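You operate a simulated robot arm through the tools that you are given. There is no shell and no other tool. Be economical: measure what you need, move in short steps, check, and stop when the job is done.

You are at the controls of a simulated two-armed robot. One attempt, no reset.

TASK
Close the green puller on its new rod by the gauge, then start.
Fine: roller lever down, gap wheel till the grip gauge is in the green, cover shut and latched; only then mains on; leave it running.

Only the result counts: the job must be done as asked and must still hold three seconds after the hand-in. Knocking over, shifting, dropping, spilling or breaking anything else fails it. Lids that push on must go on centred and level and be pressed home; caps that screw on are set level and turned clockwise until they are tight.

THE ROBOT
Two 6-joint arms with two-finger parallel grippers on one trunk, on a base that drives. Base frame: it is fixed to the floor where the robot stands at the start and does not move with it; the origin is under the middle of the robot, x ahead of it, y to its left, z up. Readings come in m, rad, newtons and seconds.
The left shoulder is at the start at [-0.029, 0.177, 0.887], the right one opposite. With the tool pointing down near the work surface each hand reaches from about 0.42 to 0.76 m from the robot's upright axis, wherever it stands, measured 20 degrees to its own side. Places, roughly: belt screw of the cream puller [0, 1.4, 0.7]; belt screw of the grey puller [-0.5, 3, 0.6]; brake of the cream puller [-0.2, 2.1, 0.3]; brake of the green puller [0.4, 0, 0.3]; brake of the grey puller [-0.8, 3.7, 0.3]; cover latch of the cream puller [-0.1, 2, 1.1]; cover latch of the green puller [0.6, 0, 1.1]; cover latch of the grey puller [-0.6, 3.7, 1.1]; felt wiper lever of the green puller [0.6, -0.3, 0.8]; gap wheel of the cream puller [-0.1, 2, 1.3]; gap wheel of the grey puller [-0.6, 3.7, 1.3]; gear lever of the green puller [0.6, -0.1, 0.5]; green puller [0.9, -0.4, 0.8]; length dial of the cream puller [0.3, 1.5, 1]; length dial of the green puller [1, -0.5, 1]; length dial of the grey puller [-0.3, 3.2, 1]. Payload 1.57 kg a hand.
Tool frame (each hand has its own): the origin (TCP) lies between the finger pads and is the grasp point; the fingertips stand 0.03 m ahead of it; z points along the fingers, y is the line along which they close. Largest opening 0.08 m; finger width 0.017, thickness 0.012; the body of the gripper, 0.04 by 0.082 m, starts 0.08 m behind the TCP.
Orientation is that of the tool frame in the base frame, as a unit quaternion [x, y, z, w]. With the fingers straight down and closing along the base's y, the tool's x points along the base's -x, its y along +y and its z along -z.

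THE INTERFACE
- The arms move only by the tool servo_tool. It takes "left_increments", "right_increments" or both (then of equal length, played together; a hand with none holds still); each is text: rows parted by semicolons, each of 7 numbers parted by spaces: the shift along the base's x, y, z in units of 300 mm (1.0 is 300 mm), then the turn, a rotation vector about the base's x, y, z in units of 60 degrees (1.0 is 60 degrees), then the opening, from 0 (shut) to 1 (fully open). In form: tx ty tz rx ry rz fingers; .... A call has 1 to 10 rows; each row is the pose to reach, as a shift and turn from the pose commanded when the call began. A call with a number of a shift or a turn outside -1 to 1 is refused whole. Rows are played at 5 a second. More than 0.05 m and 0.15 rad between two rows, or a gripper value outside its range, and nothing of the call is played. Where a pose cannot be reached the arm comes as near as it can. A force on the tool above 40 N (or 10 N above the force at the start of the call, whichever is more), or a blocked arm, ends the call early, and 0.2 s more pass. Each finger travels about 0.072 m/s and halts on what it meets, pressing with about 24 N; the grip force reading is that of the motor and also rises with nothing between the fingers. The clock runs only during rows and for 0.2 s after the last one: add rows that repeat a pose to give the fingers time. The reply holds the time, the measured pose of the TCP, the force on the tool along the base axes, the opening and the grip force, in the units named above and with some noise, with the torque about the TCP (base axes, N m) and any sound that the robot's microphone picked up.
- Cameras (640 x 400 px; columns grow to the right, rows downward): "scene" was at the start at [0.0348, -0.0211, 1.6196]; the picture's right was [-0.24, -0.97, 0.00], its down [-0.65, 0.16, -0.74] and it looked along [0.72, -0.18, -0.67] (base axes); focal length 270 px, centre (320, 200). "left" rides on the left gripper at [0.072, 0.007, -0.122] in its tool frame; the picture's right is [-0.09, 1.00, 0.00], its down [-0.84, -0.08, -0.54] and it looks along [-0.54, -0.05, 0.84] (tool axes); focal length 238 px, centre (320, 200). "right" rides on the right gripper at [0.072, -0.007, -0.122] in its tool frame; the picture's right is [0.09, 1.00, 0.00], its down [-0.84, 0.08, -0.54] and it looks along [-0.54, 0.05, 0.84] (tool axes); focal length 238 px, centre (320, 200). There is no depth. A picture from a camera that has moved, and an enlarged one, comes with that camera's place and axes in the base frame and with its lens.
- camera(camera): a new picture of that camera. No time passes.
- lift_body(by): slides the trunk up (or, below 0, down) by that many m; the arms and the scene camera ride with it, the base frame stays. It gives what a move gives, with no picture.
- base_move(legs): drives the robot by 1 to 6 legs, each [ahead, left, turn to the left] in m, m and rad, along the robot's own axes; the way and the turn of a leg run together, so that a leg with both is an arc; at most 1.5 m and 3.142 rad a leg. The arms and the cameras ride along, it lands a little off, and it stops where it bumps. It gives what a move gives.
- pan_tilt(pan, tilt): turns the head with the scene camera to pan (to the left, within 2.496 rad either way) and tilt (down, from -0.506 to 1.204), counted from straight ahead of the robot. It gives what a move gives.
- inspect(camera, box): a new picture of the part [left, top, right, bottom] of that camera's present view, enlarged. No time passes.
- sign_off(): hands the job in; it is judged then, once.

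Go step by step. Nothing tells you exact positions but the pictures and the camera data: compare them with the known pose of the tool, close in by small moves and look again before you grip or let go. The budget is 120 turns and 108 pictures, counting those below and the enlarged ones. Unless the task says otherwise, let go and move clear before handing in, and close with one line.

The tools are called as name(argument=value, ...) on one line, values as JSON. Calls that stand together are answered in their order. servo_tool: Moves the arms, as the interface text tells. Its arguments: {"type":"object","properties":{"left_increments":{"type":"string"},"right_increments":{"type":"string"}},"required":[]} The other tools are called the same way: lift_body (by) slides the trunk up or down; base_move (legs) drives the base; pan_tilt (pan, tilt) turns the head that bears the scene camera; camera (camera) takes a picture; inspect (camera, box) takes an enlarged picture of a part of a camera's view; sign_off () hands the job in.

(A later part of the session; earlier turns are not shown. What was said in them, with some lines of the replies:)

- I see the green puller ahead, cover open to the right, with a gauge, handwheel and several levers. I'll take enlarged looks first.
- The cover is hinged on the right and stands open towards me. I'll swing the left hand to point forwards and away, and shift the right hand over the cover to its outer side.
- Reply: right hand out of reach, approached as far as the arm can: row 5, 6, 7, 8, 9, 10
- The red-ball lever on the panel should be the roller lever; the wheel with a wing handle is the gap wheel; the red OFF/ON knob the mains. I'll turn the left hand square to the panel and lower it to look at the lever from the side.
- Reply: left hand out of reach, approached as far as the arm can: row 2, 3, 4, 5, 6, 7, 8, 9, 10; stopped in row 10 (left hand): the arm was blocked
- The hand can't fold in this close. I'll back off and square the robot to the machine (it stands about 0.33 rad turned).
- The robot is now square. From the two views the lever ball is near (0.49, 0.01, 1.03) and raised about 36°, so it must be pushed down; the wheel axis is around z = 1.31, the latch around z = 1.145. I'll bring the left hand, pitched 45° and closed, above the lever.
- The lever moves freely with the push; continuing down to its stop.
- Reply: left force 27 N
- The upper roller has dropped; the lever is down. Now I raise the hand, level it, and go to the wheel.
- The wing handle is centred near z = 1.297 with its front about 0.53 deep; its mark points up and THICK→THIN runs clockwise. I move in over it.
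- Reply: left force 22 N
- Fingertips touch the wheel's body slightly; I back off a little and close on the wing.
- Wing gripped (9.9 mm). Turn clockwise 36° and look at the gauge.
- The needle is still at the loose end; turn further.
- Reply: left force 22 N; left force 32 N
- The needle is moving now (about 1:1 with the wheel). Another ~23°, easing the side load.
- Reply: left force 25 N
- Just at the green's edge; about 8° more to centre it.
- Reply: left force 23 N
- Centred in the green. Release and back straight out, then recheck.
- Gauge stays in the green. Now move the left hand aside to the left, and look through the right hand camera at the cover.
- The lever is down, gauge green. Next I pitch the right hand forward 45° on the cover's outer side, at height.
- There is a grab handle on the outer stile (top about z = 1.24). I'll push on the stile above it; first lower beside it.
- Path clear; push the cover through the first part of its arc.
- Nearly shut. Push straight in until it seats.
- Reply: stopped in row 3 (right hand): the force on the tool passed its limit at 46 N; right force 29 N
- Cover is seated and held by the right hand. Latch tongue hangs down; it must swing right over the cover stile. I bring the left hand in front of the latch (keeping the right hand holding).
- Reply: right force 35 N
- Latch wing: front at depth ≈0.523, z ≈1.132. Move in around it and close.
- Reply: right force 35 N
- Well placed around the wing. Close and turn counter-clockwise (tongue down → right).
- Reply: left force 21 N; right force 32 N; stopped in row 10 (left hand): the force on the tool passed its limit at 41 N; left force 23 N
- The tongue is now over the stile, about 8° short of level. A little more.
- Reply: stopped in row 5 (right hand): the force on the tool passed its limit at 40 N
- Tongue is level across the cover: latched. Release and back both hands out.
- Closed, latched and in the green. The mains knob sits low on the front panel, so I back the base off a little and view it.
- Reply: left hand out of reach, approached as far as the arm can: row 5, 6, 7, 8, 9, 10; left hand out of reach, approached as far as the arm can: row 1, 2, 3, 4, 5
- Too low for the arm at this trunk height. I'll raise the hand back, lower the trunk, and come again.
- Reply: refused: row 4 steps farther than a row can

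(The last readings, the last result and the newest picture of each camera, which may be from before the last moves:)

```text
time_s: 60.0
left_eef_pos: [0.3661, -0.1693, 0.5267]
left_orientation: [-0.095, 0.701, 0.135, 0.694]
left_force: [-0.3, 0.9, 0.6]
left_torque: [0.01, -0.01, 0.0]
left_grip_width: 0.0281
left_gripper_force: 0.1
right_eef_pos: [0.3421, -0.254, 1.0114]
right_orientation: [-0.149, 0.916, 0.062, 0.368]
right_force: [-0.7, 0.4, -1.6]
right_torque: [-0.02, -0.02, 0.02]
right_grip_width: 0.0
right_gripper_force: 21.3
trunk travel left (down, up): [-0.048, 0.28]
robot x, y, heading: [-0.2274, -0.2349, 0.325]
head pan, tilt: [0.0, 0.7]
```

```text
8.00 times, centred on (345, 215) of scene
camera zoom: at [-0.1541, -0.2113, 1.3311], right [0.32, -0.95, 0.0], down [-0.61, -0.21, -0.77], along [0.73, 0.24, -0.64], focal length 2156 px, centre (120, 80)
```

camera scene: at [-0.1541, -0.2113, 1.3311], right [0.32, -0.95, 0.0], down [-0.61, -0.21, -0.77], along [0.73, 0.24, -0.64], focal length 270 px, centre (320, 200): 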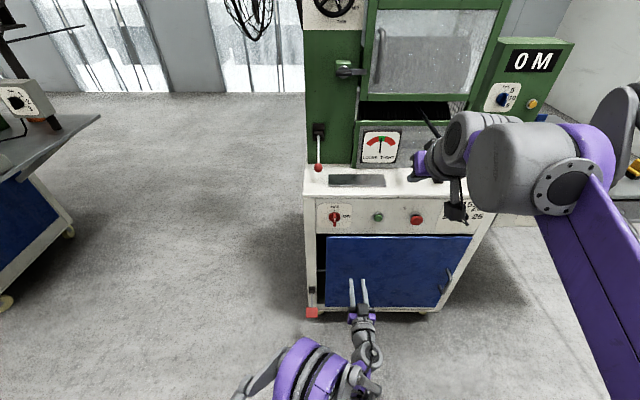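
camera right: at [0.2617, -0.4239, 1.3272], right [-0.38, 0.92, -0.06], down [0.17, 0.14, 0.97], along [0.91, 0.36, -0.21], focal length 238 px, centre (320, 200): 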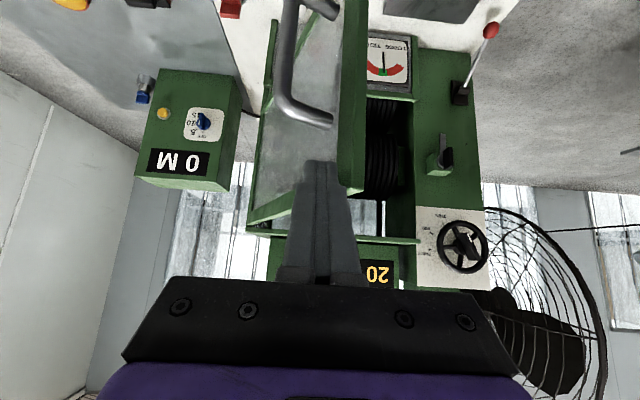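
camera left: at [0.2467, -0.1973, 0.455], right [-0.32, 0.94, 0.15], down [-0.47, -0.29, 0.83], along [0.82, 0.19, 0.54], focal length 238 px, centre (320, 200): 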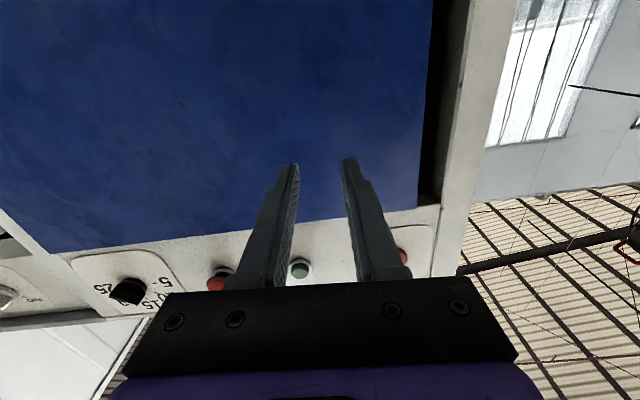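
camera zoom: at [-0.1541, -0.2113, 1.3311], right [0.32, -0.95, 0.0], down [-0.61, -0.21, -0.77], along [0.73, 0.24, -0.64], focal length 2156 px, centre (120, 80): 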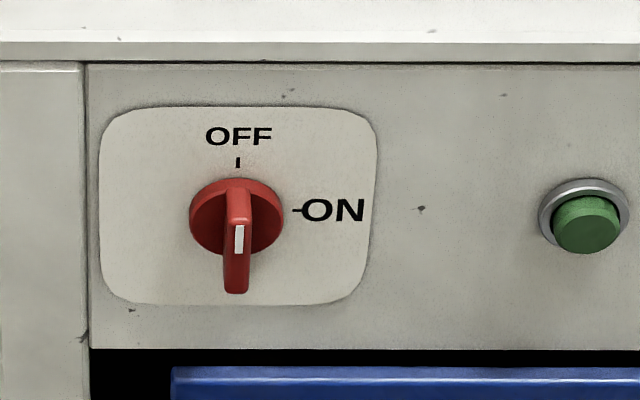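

Mains knob: bar vertical at OFF, ON 90° clockwise; centre about z = 0.737. Move the left hand up in front of it.

servo_tool(left_increments="-0.08 0.02 0.1 -0.05 -0.019 0 0.4; -0.12 0.07 0.2 -0.05 -0.019 0 0.4; -0.158 0.12 0.31 -0.05 -0.019 0 0.4; -0.158 0.17 0.43 -0.05 -0.019 0 0.4; -0.158 0.21 0.56 -0.05 -0.019 0 0.4; -0.158 0.231 0.694 -0.05 -0.019 0 0.4; -0.158 0.231 0.694 -0.05 -0.019 0 0.4")

camera(camera="left")

inspect(camera="scene", box=[285, 190, 405, 265])

```text
time_s: 61.6
left_eef_pos: [0.3164, -0.0991, 0.7352]
left_orientation: [-0.115, 0.697, 0.117, 0.698]
left_force: [0.6, 0.4, -0.3]
left_torque: [0.01, 0.01, 0.01]
left_grip_width: 0.032
left_gripper_force: 0.0
right_eef_pos: [0.3428, -0.2542, 1.0117]
right_orientation: [-0.15, 0.916, 0.061, 0.367]
right_force: [-0.1, 0.0, 0.0]
right_torque: [0.0, -0.01, -0.01]
right_grip_width: 0.0
right_gripper_force: 21.5
trunk travel left (down, up): [-0.048, 0.28]
robot x, y, heading: [-0.2306, -0.2377, 0.324]
head pan, tilt: [0.0, 0.7]
```

```text
35 pictures are left
camera left: at [0.1997, -0.1304, 0.6623], right [-0.32, 0.94, 0.09], down [-0.49, -0.25, 0.84], along [0.81, 0.22, 0.54], focal length 238 px, centre (320, 200)
```

left: 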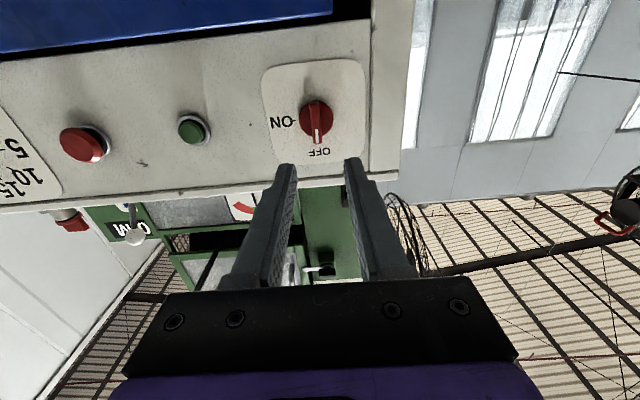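

```text
5.33 times, centred on (345, 228) of scene
camera zoom: at [-0.1538, -0.2113, 1.331], right [0.32, -0.95, 0.0], down [-0.61, -0.21, -0.76], along [0.72, 0.24, -0.64], focal length 1438 px, centre (187, 53)
```

zoom: 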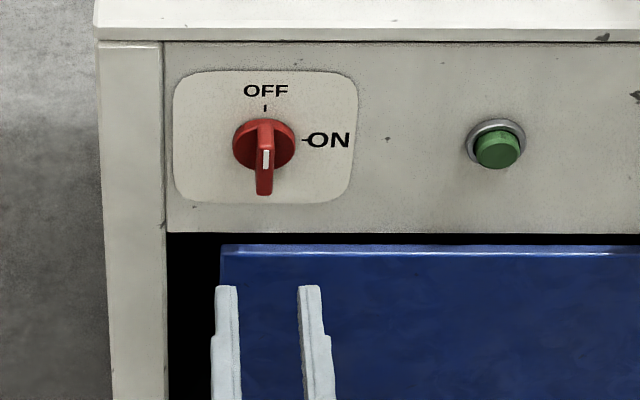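

inspect(camera="left", box=[270, 80, 370, 160])

```text
5.00 times, centred on (320, 120) of left
camera zoom: at [0.1997, -0.1304, 0.6623], right [-0.32, 0.94, 0.09], down [-0.49, -0.25, 0.84], along [0.81, 0.22, 0.54], focal length 1192 px, centre (320, 600)
```

zoom: 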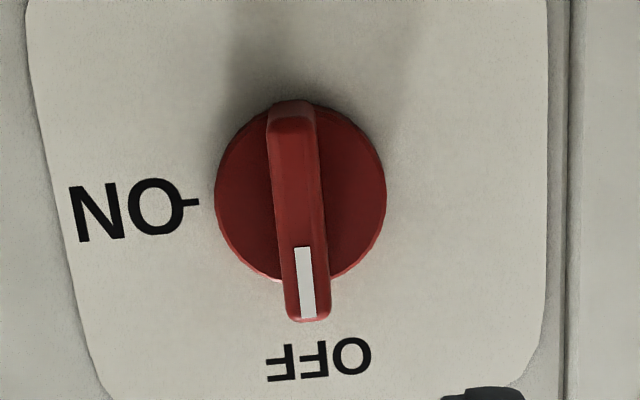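

Knob axis z ≈ 0.730, bar front at depth 0.397. Move in around it.

servo_tool(left_increments="0.09 0.028 -0.017 0 0 0 0.4; 0.18 0.056 -0.017 0 0 0 0.4; 0.27 0.083 -0.017 0 0 0 0.4; 0.32 0.1 -0.017 0 0 0 0.4; 0.36 0.111 -0.017 0 0 0 0.4; 0.36 0.111 -0.017 0 0 0 0.4")

inspect(camera="left", box=[220, 90, 420, 230])

inspect(camera="scene", box=[305, 190, 385, 240])

```text
time_s: 63.0
left_eef_pos: [0.4265, -0.0653, 0.7287]
left_orientation: [-0.115, 0.697, 0.117, 0.698]
left_force: [0.1, 0.3, 0.0]
left_torque: [0.0, -0.02, 0.0]
left_grip_width: 0.0321
left_gripper_force: 0.1
right_eef_pos: [0.3433, -0.2555, 1.0125]
right_orientation: [-0.149, 0.915, 0.061, 0.369]
right_force: [0.3, -0.7, -0.1]
right_torque: [0.01, -0.02, 0.0]
right_grip_width: 0.0
right_gripper_force: 21.5
trunk travel left (down, up): [-0.048, 0.28]
robot x, y, heading: [-0.2329, -0.2399, 0.325]
head pan, tilt: [0.0, 0.7]
```

```text
2.86 times, centred on (320, 160) of left
camera zoom: at [0.3088, -0.0985, 0.6571], right [-0.32, 0.94, 0.09], down [-0.49, -0.25, 0.84], along [0.81, 0.22, 0.54], focal length 681 px, centre (320, 314)
```

zoom: 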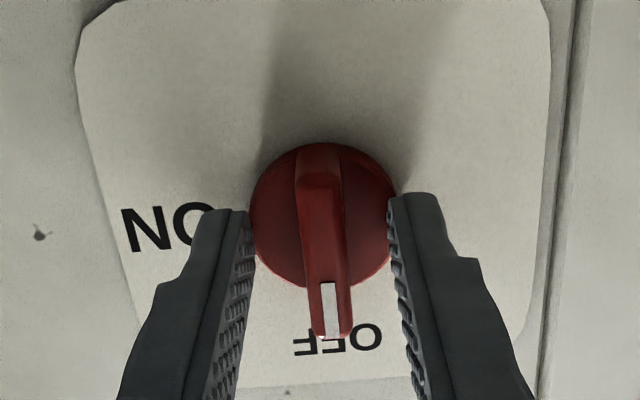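

```text
8.00 times, centred on (345, 215) of scene
camera zoom: at [-0.154, -0.2113, 1.3311], right [0.32, -0.95, 0.0], down [-0.61, -0.21, -0.76], along [0.73, 0.24, -0.64], focal length 2156 px, centre (120, 80)
```

zoom: 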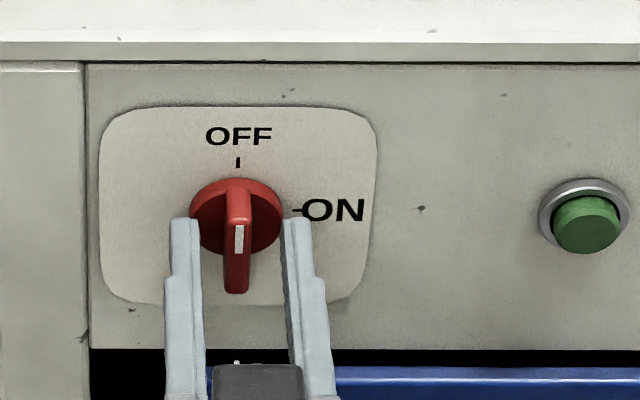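

Aligned. Close and turn clockwise.

servo_tool(left_increments="0 0 0 0 0 0 0.2; 0 0 0 0 0 0 0; 0 0 0 0 0 0 0; 0 0 0 0.11 0.037 0 0; 0 0 0 0.22 0.074 0 0; 0 0 0 0.33 0.111 0 0; 0 0 0 0.44 0.148 0 0; 0 0 0 0.55 0.185 0 0; 0 0 0 0.66 0.222 0 0; 0 0 0 0.77 0.259 0 0")

inspect(camera="scene", box=[305, 190, 385, 240])

```text
time_s: 65.2
left_eef_pos: [0.4257, -0.0654, 0.7305]
left_orientation: [0.184, 0.682, 0.394, 0.588]
left_force: [-5.9, 13.6, -1.7]
left_torque: [-0.02, 0.21, -0.38]
left_grip_width: 0.0097
left_gripper_force: 27.5
right_eef_pos: [0.3422, -0.2535, 1.012]
right_orientation: [-0.151, 0.916, 0.061, 0.368]
right_force: [0.3, -0.5, 0.2]
right_torque: [-0.01, 0.01, 0.02]
right_grip_width: 0.0
right_gripper_force: 21.1
trunk travel left (down, up): [-0.048, 0.28]
robot x, y, heading: [-0.2331, -0.2368, 0.321]
head pan, tilt: [0.0, 0.7]
```

```text
8.00 times, centred on (345, 215) of scene
camera zoom: at [-0.1544, -0.2099, 1.3311], right [0.32, -0.95, 0.0], down [-0.61, -0.21, -0.76], along [0.73, 0.24, -0.64], focal length 2156 px, centre (120, 80)
```

zoom: 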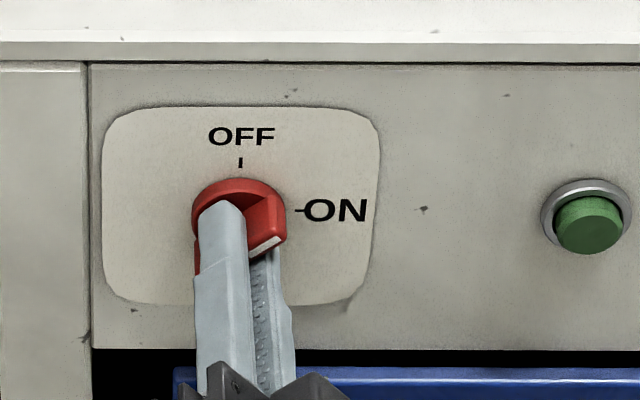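

servo_tool(left_increments="0 0.004 0 0.11 0.037 0 0; 0 0.004 0 0.22 0.074 0 0; 0 0.004 0 0.33 0.111 0 0; 0 0.004 0 0.44 0.148 0 0; 0 0.004 0 0.55 0.185 0 0; 0 0.004 0 0.66 0.222 0 0; 0 0.004 0 0.68 0.229 0 0")

camera(camera="scene")

inspect(camera="scene", box=[305, 190, 385, 240])

```text
time_s: 66.8
left_eef_pos: [0.4246, -0.0664, 0.7296]
left_orientation: [0.422, 0.566, 0.582, 0.404]
left_force: [-9.3, 7.6, 5.3]
left_torque: [-0.64, 0.1, -0.09]
left_grip_width: 0.0102
left_gripper_force: 28.2
right_eef_pos: [0.3417, -0.2536, 1.0139]
right_orientation: [-0.15, 0.916, 0.06, 0.368]
right_force: [0.7, -0.4, 0.1]
right_torque: [-0.04, 0.02, -0.03]
right_grip_width: 0.0001
right_gripper_force: 21.1
trunk travel left (down, up): [-0.048, 0.28]
robot x, y, heading: [-0.2274, -0.2373, 0.327]
head pan, tilt: [0.0, 0.7]
```

```text
29 pictures are left
camera scene: at [-0.1554, -0.2107, 1.3311], right [0.32, -0.95, 0.0], down [-0.61, -0.21, -0.77], along [0.73, 0.24, -0.64], focal length 270 px, centre (320, 200)
```

scene: 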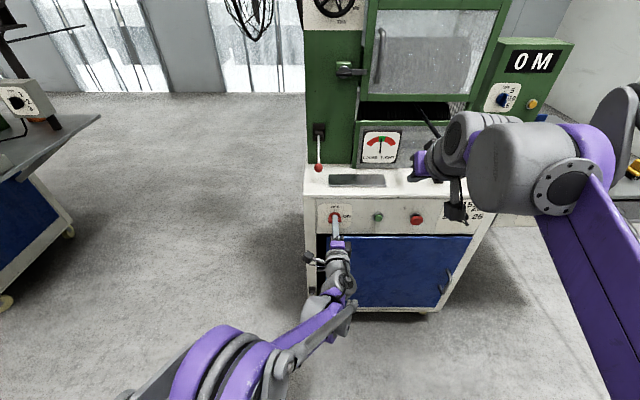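

```text
8.00 times, centred on (345, 215) of scene
camera zoom: at [-0.1554, -0.2107, 1.3311], right [0.32, -0.95, 0.0], down [-0.61, -0.21, -0.77], along [0.73, 0.24, -0.64], focal length 2156 px, centre (120, 80)
```

zoom: 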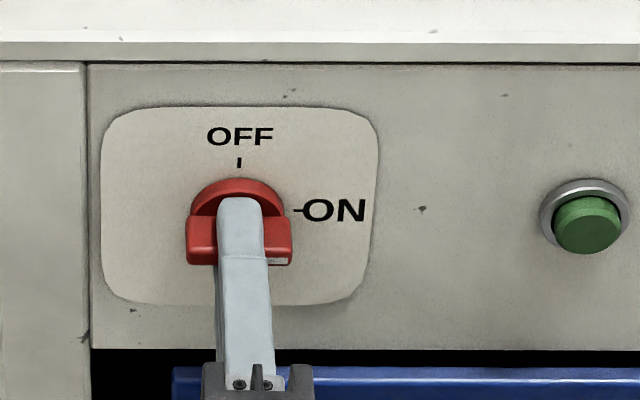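

The knob points to ON. Release, back out, and see whether the machine runs.

servo_tool(left_increments="0 0 0 0 0 0 0.2; 0 0 0 0 0 0 0.4; 0 0 0 0 0 0 0.4; -0.1 -0.034 0 0 0 0 0.4; -0.2 -0.067 0 0 0 0 0.4; -0.3 -0.101 0 0 0 0 0.4; -0.4 -0.135 0 0 0 0 0.4; -0.5 -0.169 0 0 0 0 0.4")

camera(camera="scene")

inspect(camera="scene", box=[305, 190, 385, 240])

```text
time_s: 68.6
left_eef_pos: [0.2742, -0.1161, 0.7284]
left_orientation: [0.422, 0.566, 0.582, 0.403]
left_force: [0.1, -0.5, -0.9]
left_torque: [-0.01, 0.0, -0.03]
left_grip_width: 0.0323
left_gripper_force: 0.2
right_eef_pos: [0.3416, -0.2545, 1.0125]
right_orientation: [-0.149, 0.916, 0.061, 0.368]
right_force: [0.9, -0.3, -0.3]
right_torque: [-0.01, 0.01, 0.03]
right_grip_width: 0.0001
right_gripper_force: 21.2
trunk travel left (down, up): [-0.048, 0.28]
robot x, y, heading: [-0.2323, -0.2394, 0.328]
head pan, tilt: [0.0, 0.7]
```

```text
27 pictures are left
camera scene: at [-0.1543, -0.2114, 1.3311], right [0.32, -0.95, 0.0], down [-0.61, -0.21, -0.77], along [0.73, 0.24, -0.64], focal length 270 px, centre (320, 200)
```

scene: 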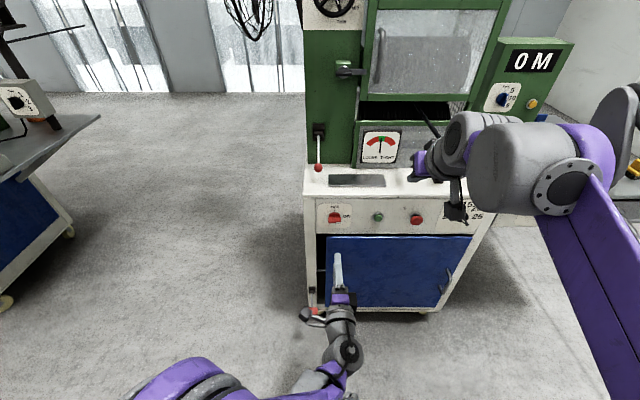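

```text
8.00 times, centred on (345, 215) of scene
camera zoom: at [-0.1543, -0.2114, 1.3311], right [0.32, -0.95, 0.0], down [-0.61, -0.21, -0.77], along [0.73, 0.24, -0.64], focal length 2156 px, centre (120, 80)
```

zoom: 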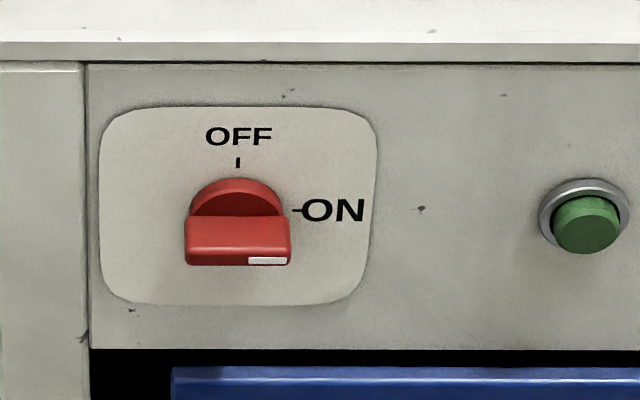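

Mains is on. I check for signs of running: display, rollers.

pan_tilt(pan=0, tilt=0.35)

camera(camera="scene")

inspect(camera="scene", box=[340, 110, 540, 235])

```text
time_s: 69.4
left_eef_pos: [0.2751, -0.1171, 0.7273]
left_orientation: [0.422, 0.566, 0.582, 0.404]
left_force: [0.3, 0.5, 0.2]
left_torque: [0.04, 0.03, 0.04]
left_grip_width: 0.0319
left_gripper_force: 0.1
right_eef_pos: [0.3426, -0.2543, 1.0115]
right_orientation: [-0.15, 0.916, 0.061, 0.368]
right_force: [0.0, 0.3, -0.1]
right_torque: [0.01, -0.03, -0.02]
right_grip_width: 0.0
right_gripper_force: 21.6
trunk travel left (down, up): [-0.048, 0.28]
robot x, y, heading: [-0.2341, -0.2335, 0.326]
head pan, tilt: [0.0, 0.351]
```

```text
25 pictures are left
camera scene: at [-0.1462, -0.2087, 1.3624], right [0.32, -0.95, 0.0], down [-0.33, -0.11, -0.94], along [0.89, 0.3, -0.34], focal length 270 px, centre (320, 200)
```

scene: 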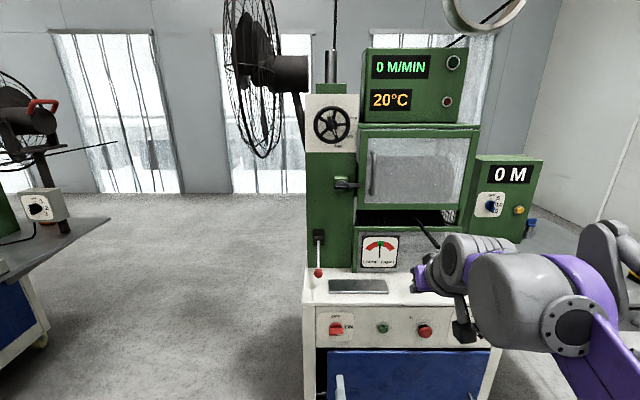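

```text
3.20 times, centred on (440, 172) of scene
camera zoom: at [-0.1462, -0.2087, 1.3624], right [0.32, -0.95, 0.0], down [-0.33, -0.11, -0.94], along [0.89, 0.3, -0.34], focal length 862 px, centre (-64, 288)
```

zoom: 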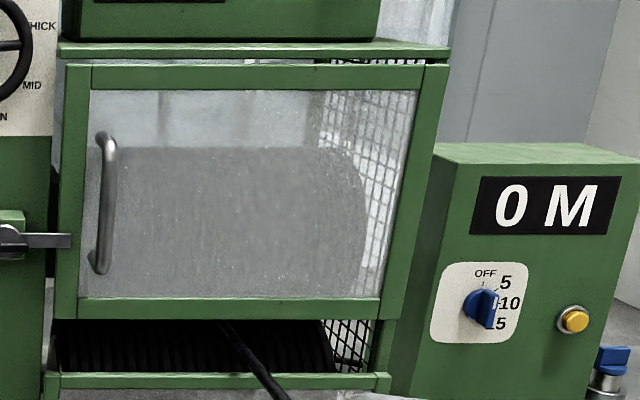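

The display reads 0 M/MIN: powered but not turning, so the green start button must be pressed. Move the closed left hand in front of it.

servo_tool(left_increments="0.05 -0.1 0 0 0 0 0.2; 0.1 -0.22 0 0 0 0 0; 0.15 -0.34 0 0 0 0 0; 0.18 -0.43 0 0 0 0 0; 0.3 -0.385 0 0 0 0 0; 0.42 -0.345 0 0 0 0 0; 0.46 -0.33 0 0 0 0 0; 0.46 -0.33 0 0 0 0 0")

camera(camera="left")

inspect(camera="scene", box=[310, 290, 450, 390])

```text
time_s: 71.2
left_eef_pos: [0.4144, -0.2159, 0.7291]
left_orientation: [0.422, 0.566, 0.582, 0.404]
left_force: [0.4, -0.2, 0.5]
left_torque: [-0.02, 0.01, 0.01]
left_grip_width: 0.0001
left_gripper_force: 21.1
right_eef_pos: [0.3419, -0.2542, 1.0104]
right_orientation: [-0.149, 0.915, 0.06, 0.369]
right_force: [-0.3, -0.4, 0.6]
right_torque: [0.01, -0.03, 0.0]
right_grip_width: 0.0002
right_gripper_force: 21.7
trunk travel left (down, up): [-0.048, 0.28]
robot x, y, heading: [-0.2312, -0.2389, 0.319]
head pan, tilt: [0.0, 0.351]
```

```text
23 pictures are left
camera left: at [0.2758, -0.1851, 0.7368], right [0.04, -0.12, 0.99], down [-0.25, -0.96, -0.11], along [0.97, -0.24, -0.07], focal length 238 px, centre (320, 200)
```

left: 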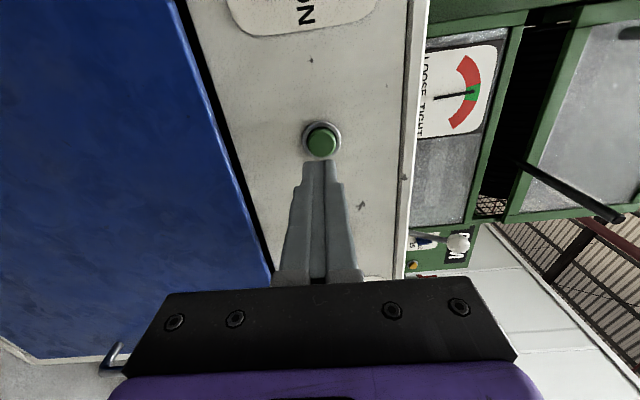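

```text
4.00 times, centred on (380, 340) of scene
camera zoom: at [-0.1462, -0.2087, 1.3625], right [0.32, -0.95, 0.0], down [-0.33, -0.11, -0.94], along [0.89, 0.3, -0.34], focal length 1078 px, centre (80, -360)
```

zoom: 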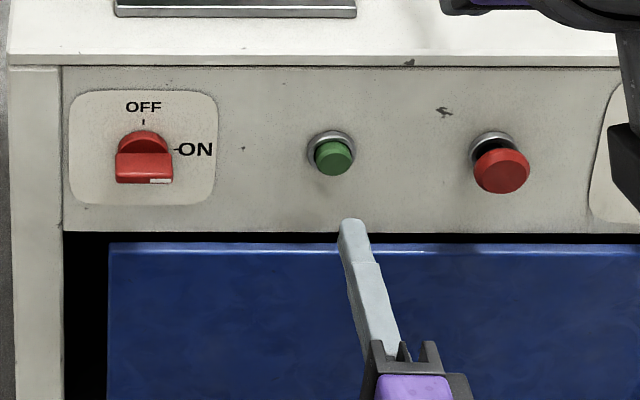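

Aligned within a few mm. Press in gently.

servo_tool(left_increments="0.062 0.028 0 0 0 0 0; 0.124 0.048 0 0 0 0 0; 0.15 0.057 0 0 0 0 0; 0.166 0.062 0 0 0 0 0; 0.182 0.067 0 0 0 0 0; 0.197 0.073 0 0 0 0 0; 0.212 0.078 0 0 0 0 0; 0.222 0.081 0 0 0 0 0")

inspect(camera="scene", box=[340, 40, 540, 235])

```text
time_s: 72.8
left_eef_pos: [0.4723, -0.1944, 0.7307]
left_orientation: [0.421, 0.566, 0.582, 0.405]
left_force: [-28.1, -2.3, 0.5]
left_torque: [-0.22, -0.09, 0.17]
left_grip_width: 0.0001
left_gripper_force: 21.2
right_eef_pos: [0.3398, -0.2556, 1.0133]
right_orientation: [-0.149, 0.915, 0.061, 0.37]
right_force: [1.7, -1.0, -0.4]
right_torque: [-0.01, 0.0, -0.02]
right_grip_width: 0.0
right_gripper_force: 21.5
trunk travel left (down, up): [-0.048, 0.28]
robot x, y, heading: [-0.2321, -0.2376, 0.321]
head pan, tilt: [0.0, 0.351]
heard: click
stopped in row 7 (left hand): the force on the tool passed its limit at 45 N (the readings are from after the stop); the commanded pose is now the measured one
```

```text
2.05 times, centred on (440, 138) of scene
camera zoom: at [-0.1498, -0.209, 1.3627], right [0.32, -0.95, 0.0], down [-0.32, -0.11, -0.94], along [0.89, 0.3, -0.34], focal length 553 px, centre (74, 328)
```

zoom: 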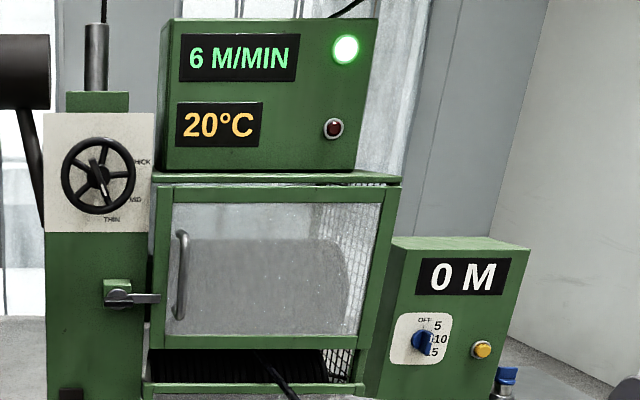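

A click, the green lamp is lit and it reads 6 M/MIN. Back the hand off and check that it keeps running.

servo_tool(left_increments="-0.1 -0.034 0 0 0 0 0; -0.2 -0.067 0 0 0 0 0; -0.3 -0.101 0 0 0 0 0; -0.4 -0.135 0 0 0 0 0; -0.5 -0.169 0 0 0 0 0; -0.5 -0.169 0 0 0 0 0; -0.5 -0.169 0 0 0 0 0; -0.5 -0.169 0 0 0 0 0")

camera(camera="scene")

inspect(camera="scene", box=[290, 40, 540, 280])

```text
time_s: 74.6
left_eef_pos: [0.3237, -0.2433, 0.7284]
left_orientation: [0.422, 0.567, 0.581, 0.404]
left_force: [0.0, 0.4, 0.3]
left_torque: [-0.03, 0.02, -0.04]
left_grip_width: 0.0
left_gripper_force: 21.0
right_eef_pos: [0.3416, -0.2545, 1.0121]
right_orientation: [-0.149, 0.915, 0.061, 0.369]
right_force: [-0.9, -0.1, 1.0]
right_torque: [0.03, 0.01, -0.01]
right_grip_width: 0.0
right_gripper_force: 20.7
trunk travel left (down, up): [-0.048, 0.28]
robot x, y, heading: [-0.2344, -0.2441, 0.323]
head pan, tilt: [0.0, 0.351]
```

```text
20 pictures are left
camera scene: at [-0.1468, -0.2088, 1.3625], right [0.32, -0.95, 0.0], down [-0.33, -0.11, -0.94], along [0.89, 0.3, -0.34], focal length 270 px, centre (320, 200)
```

scene: 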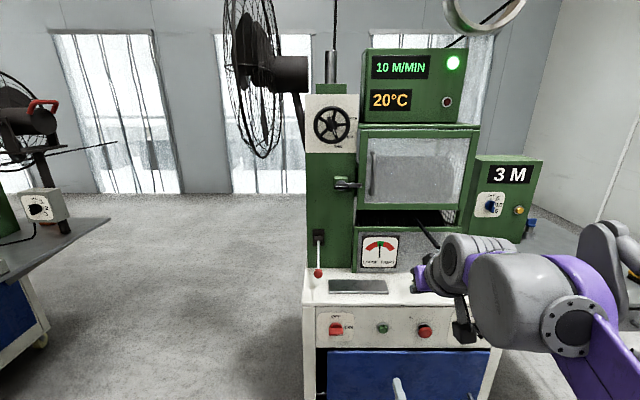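

```text
1.67 times, centred on (415, 160) of scene
camera zoom: at [-0.1468, -0.2088, 1.3625], right [0.32, -0.95, 0.0], down [-0.33, -0.11, -0.94], along [0.89, 0.3, -0.34], focal length 449 px, centre (162, 267)
```

zoom: 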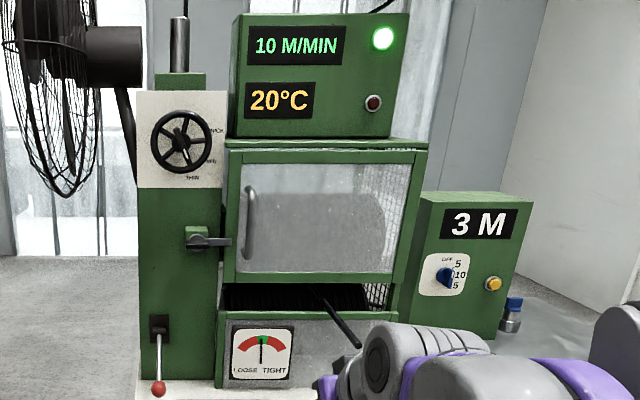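

The puller is running at 10 M/MIN, with the gauge green, the cover latched and both hands clear, so I'm handing in.

sign_off()

```text
The job is handed in.
```

The green puller is running on its new rod at 10 M/MIN. The roller lever is down, the grip gauge is in the green, and the cover is shut and latched. Only then did I switch the mains on. It stayed at 0 M/MIN until I pressed the green start button.
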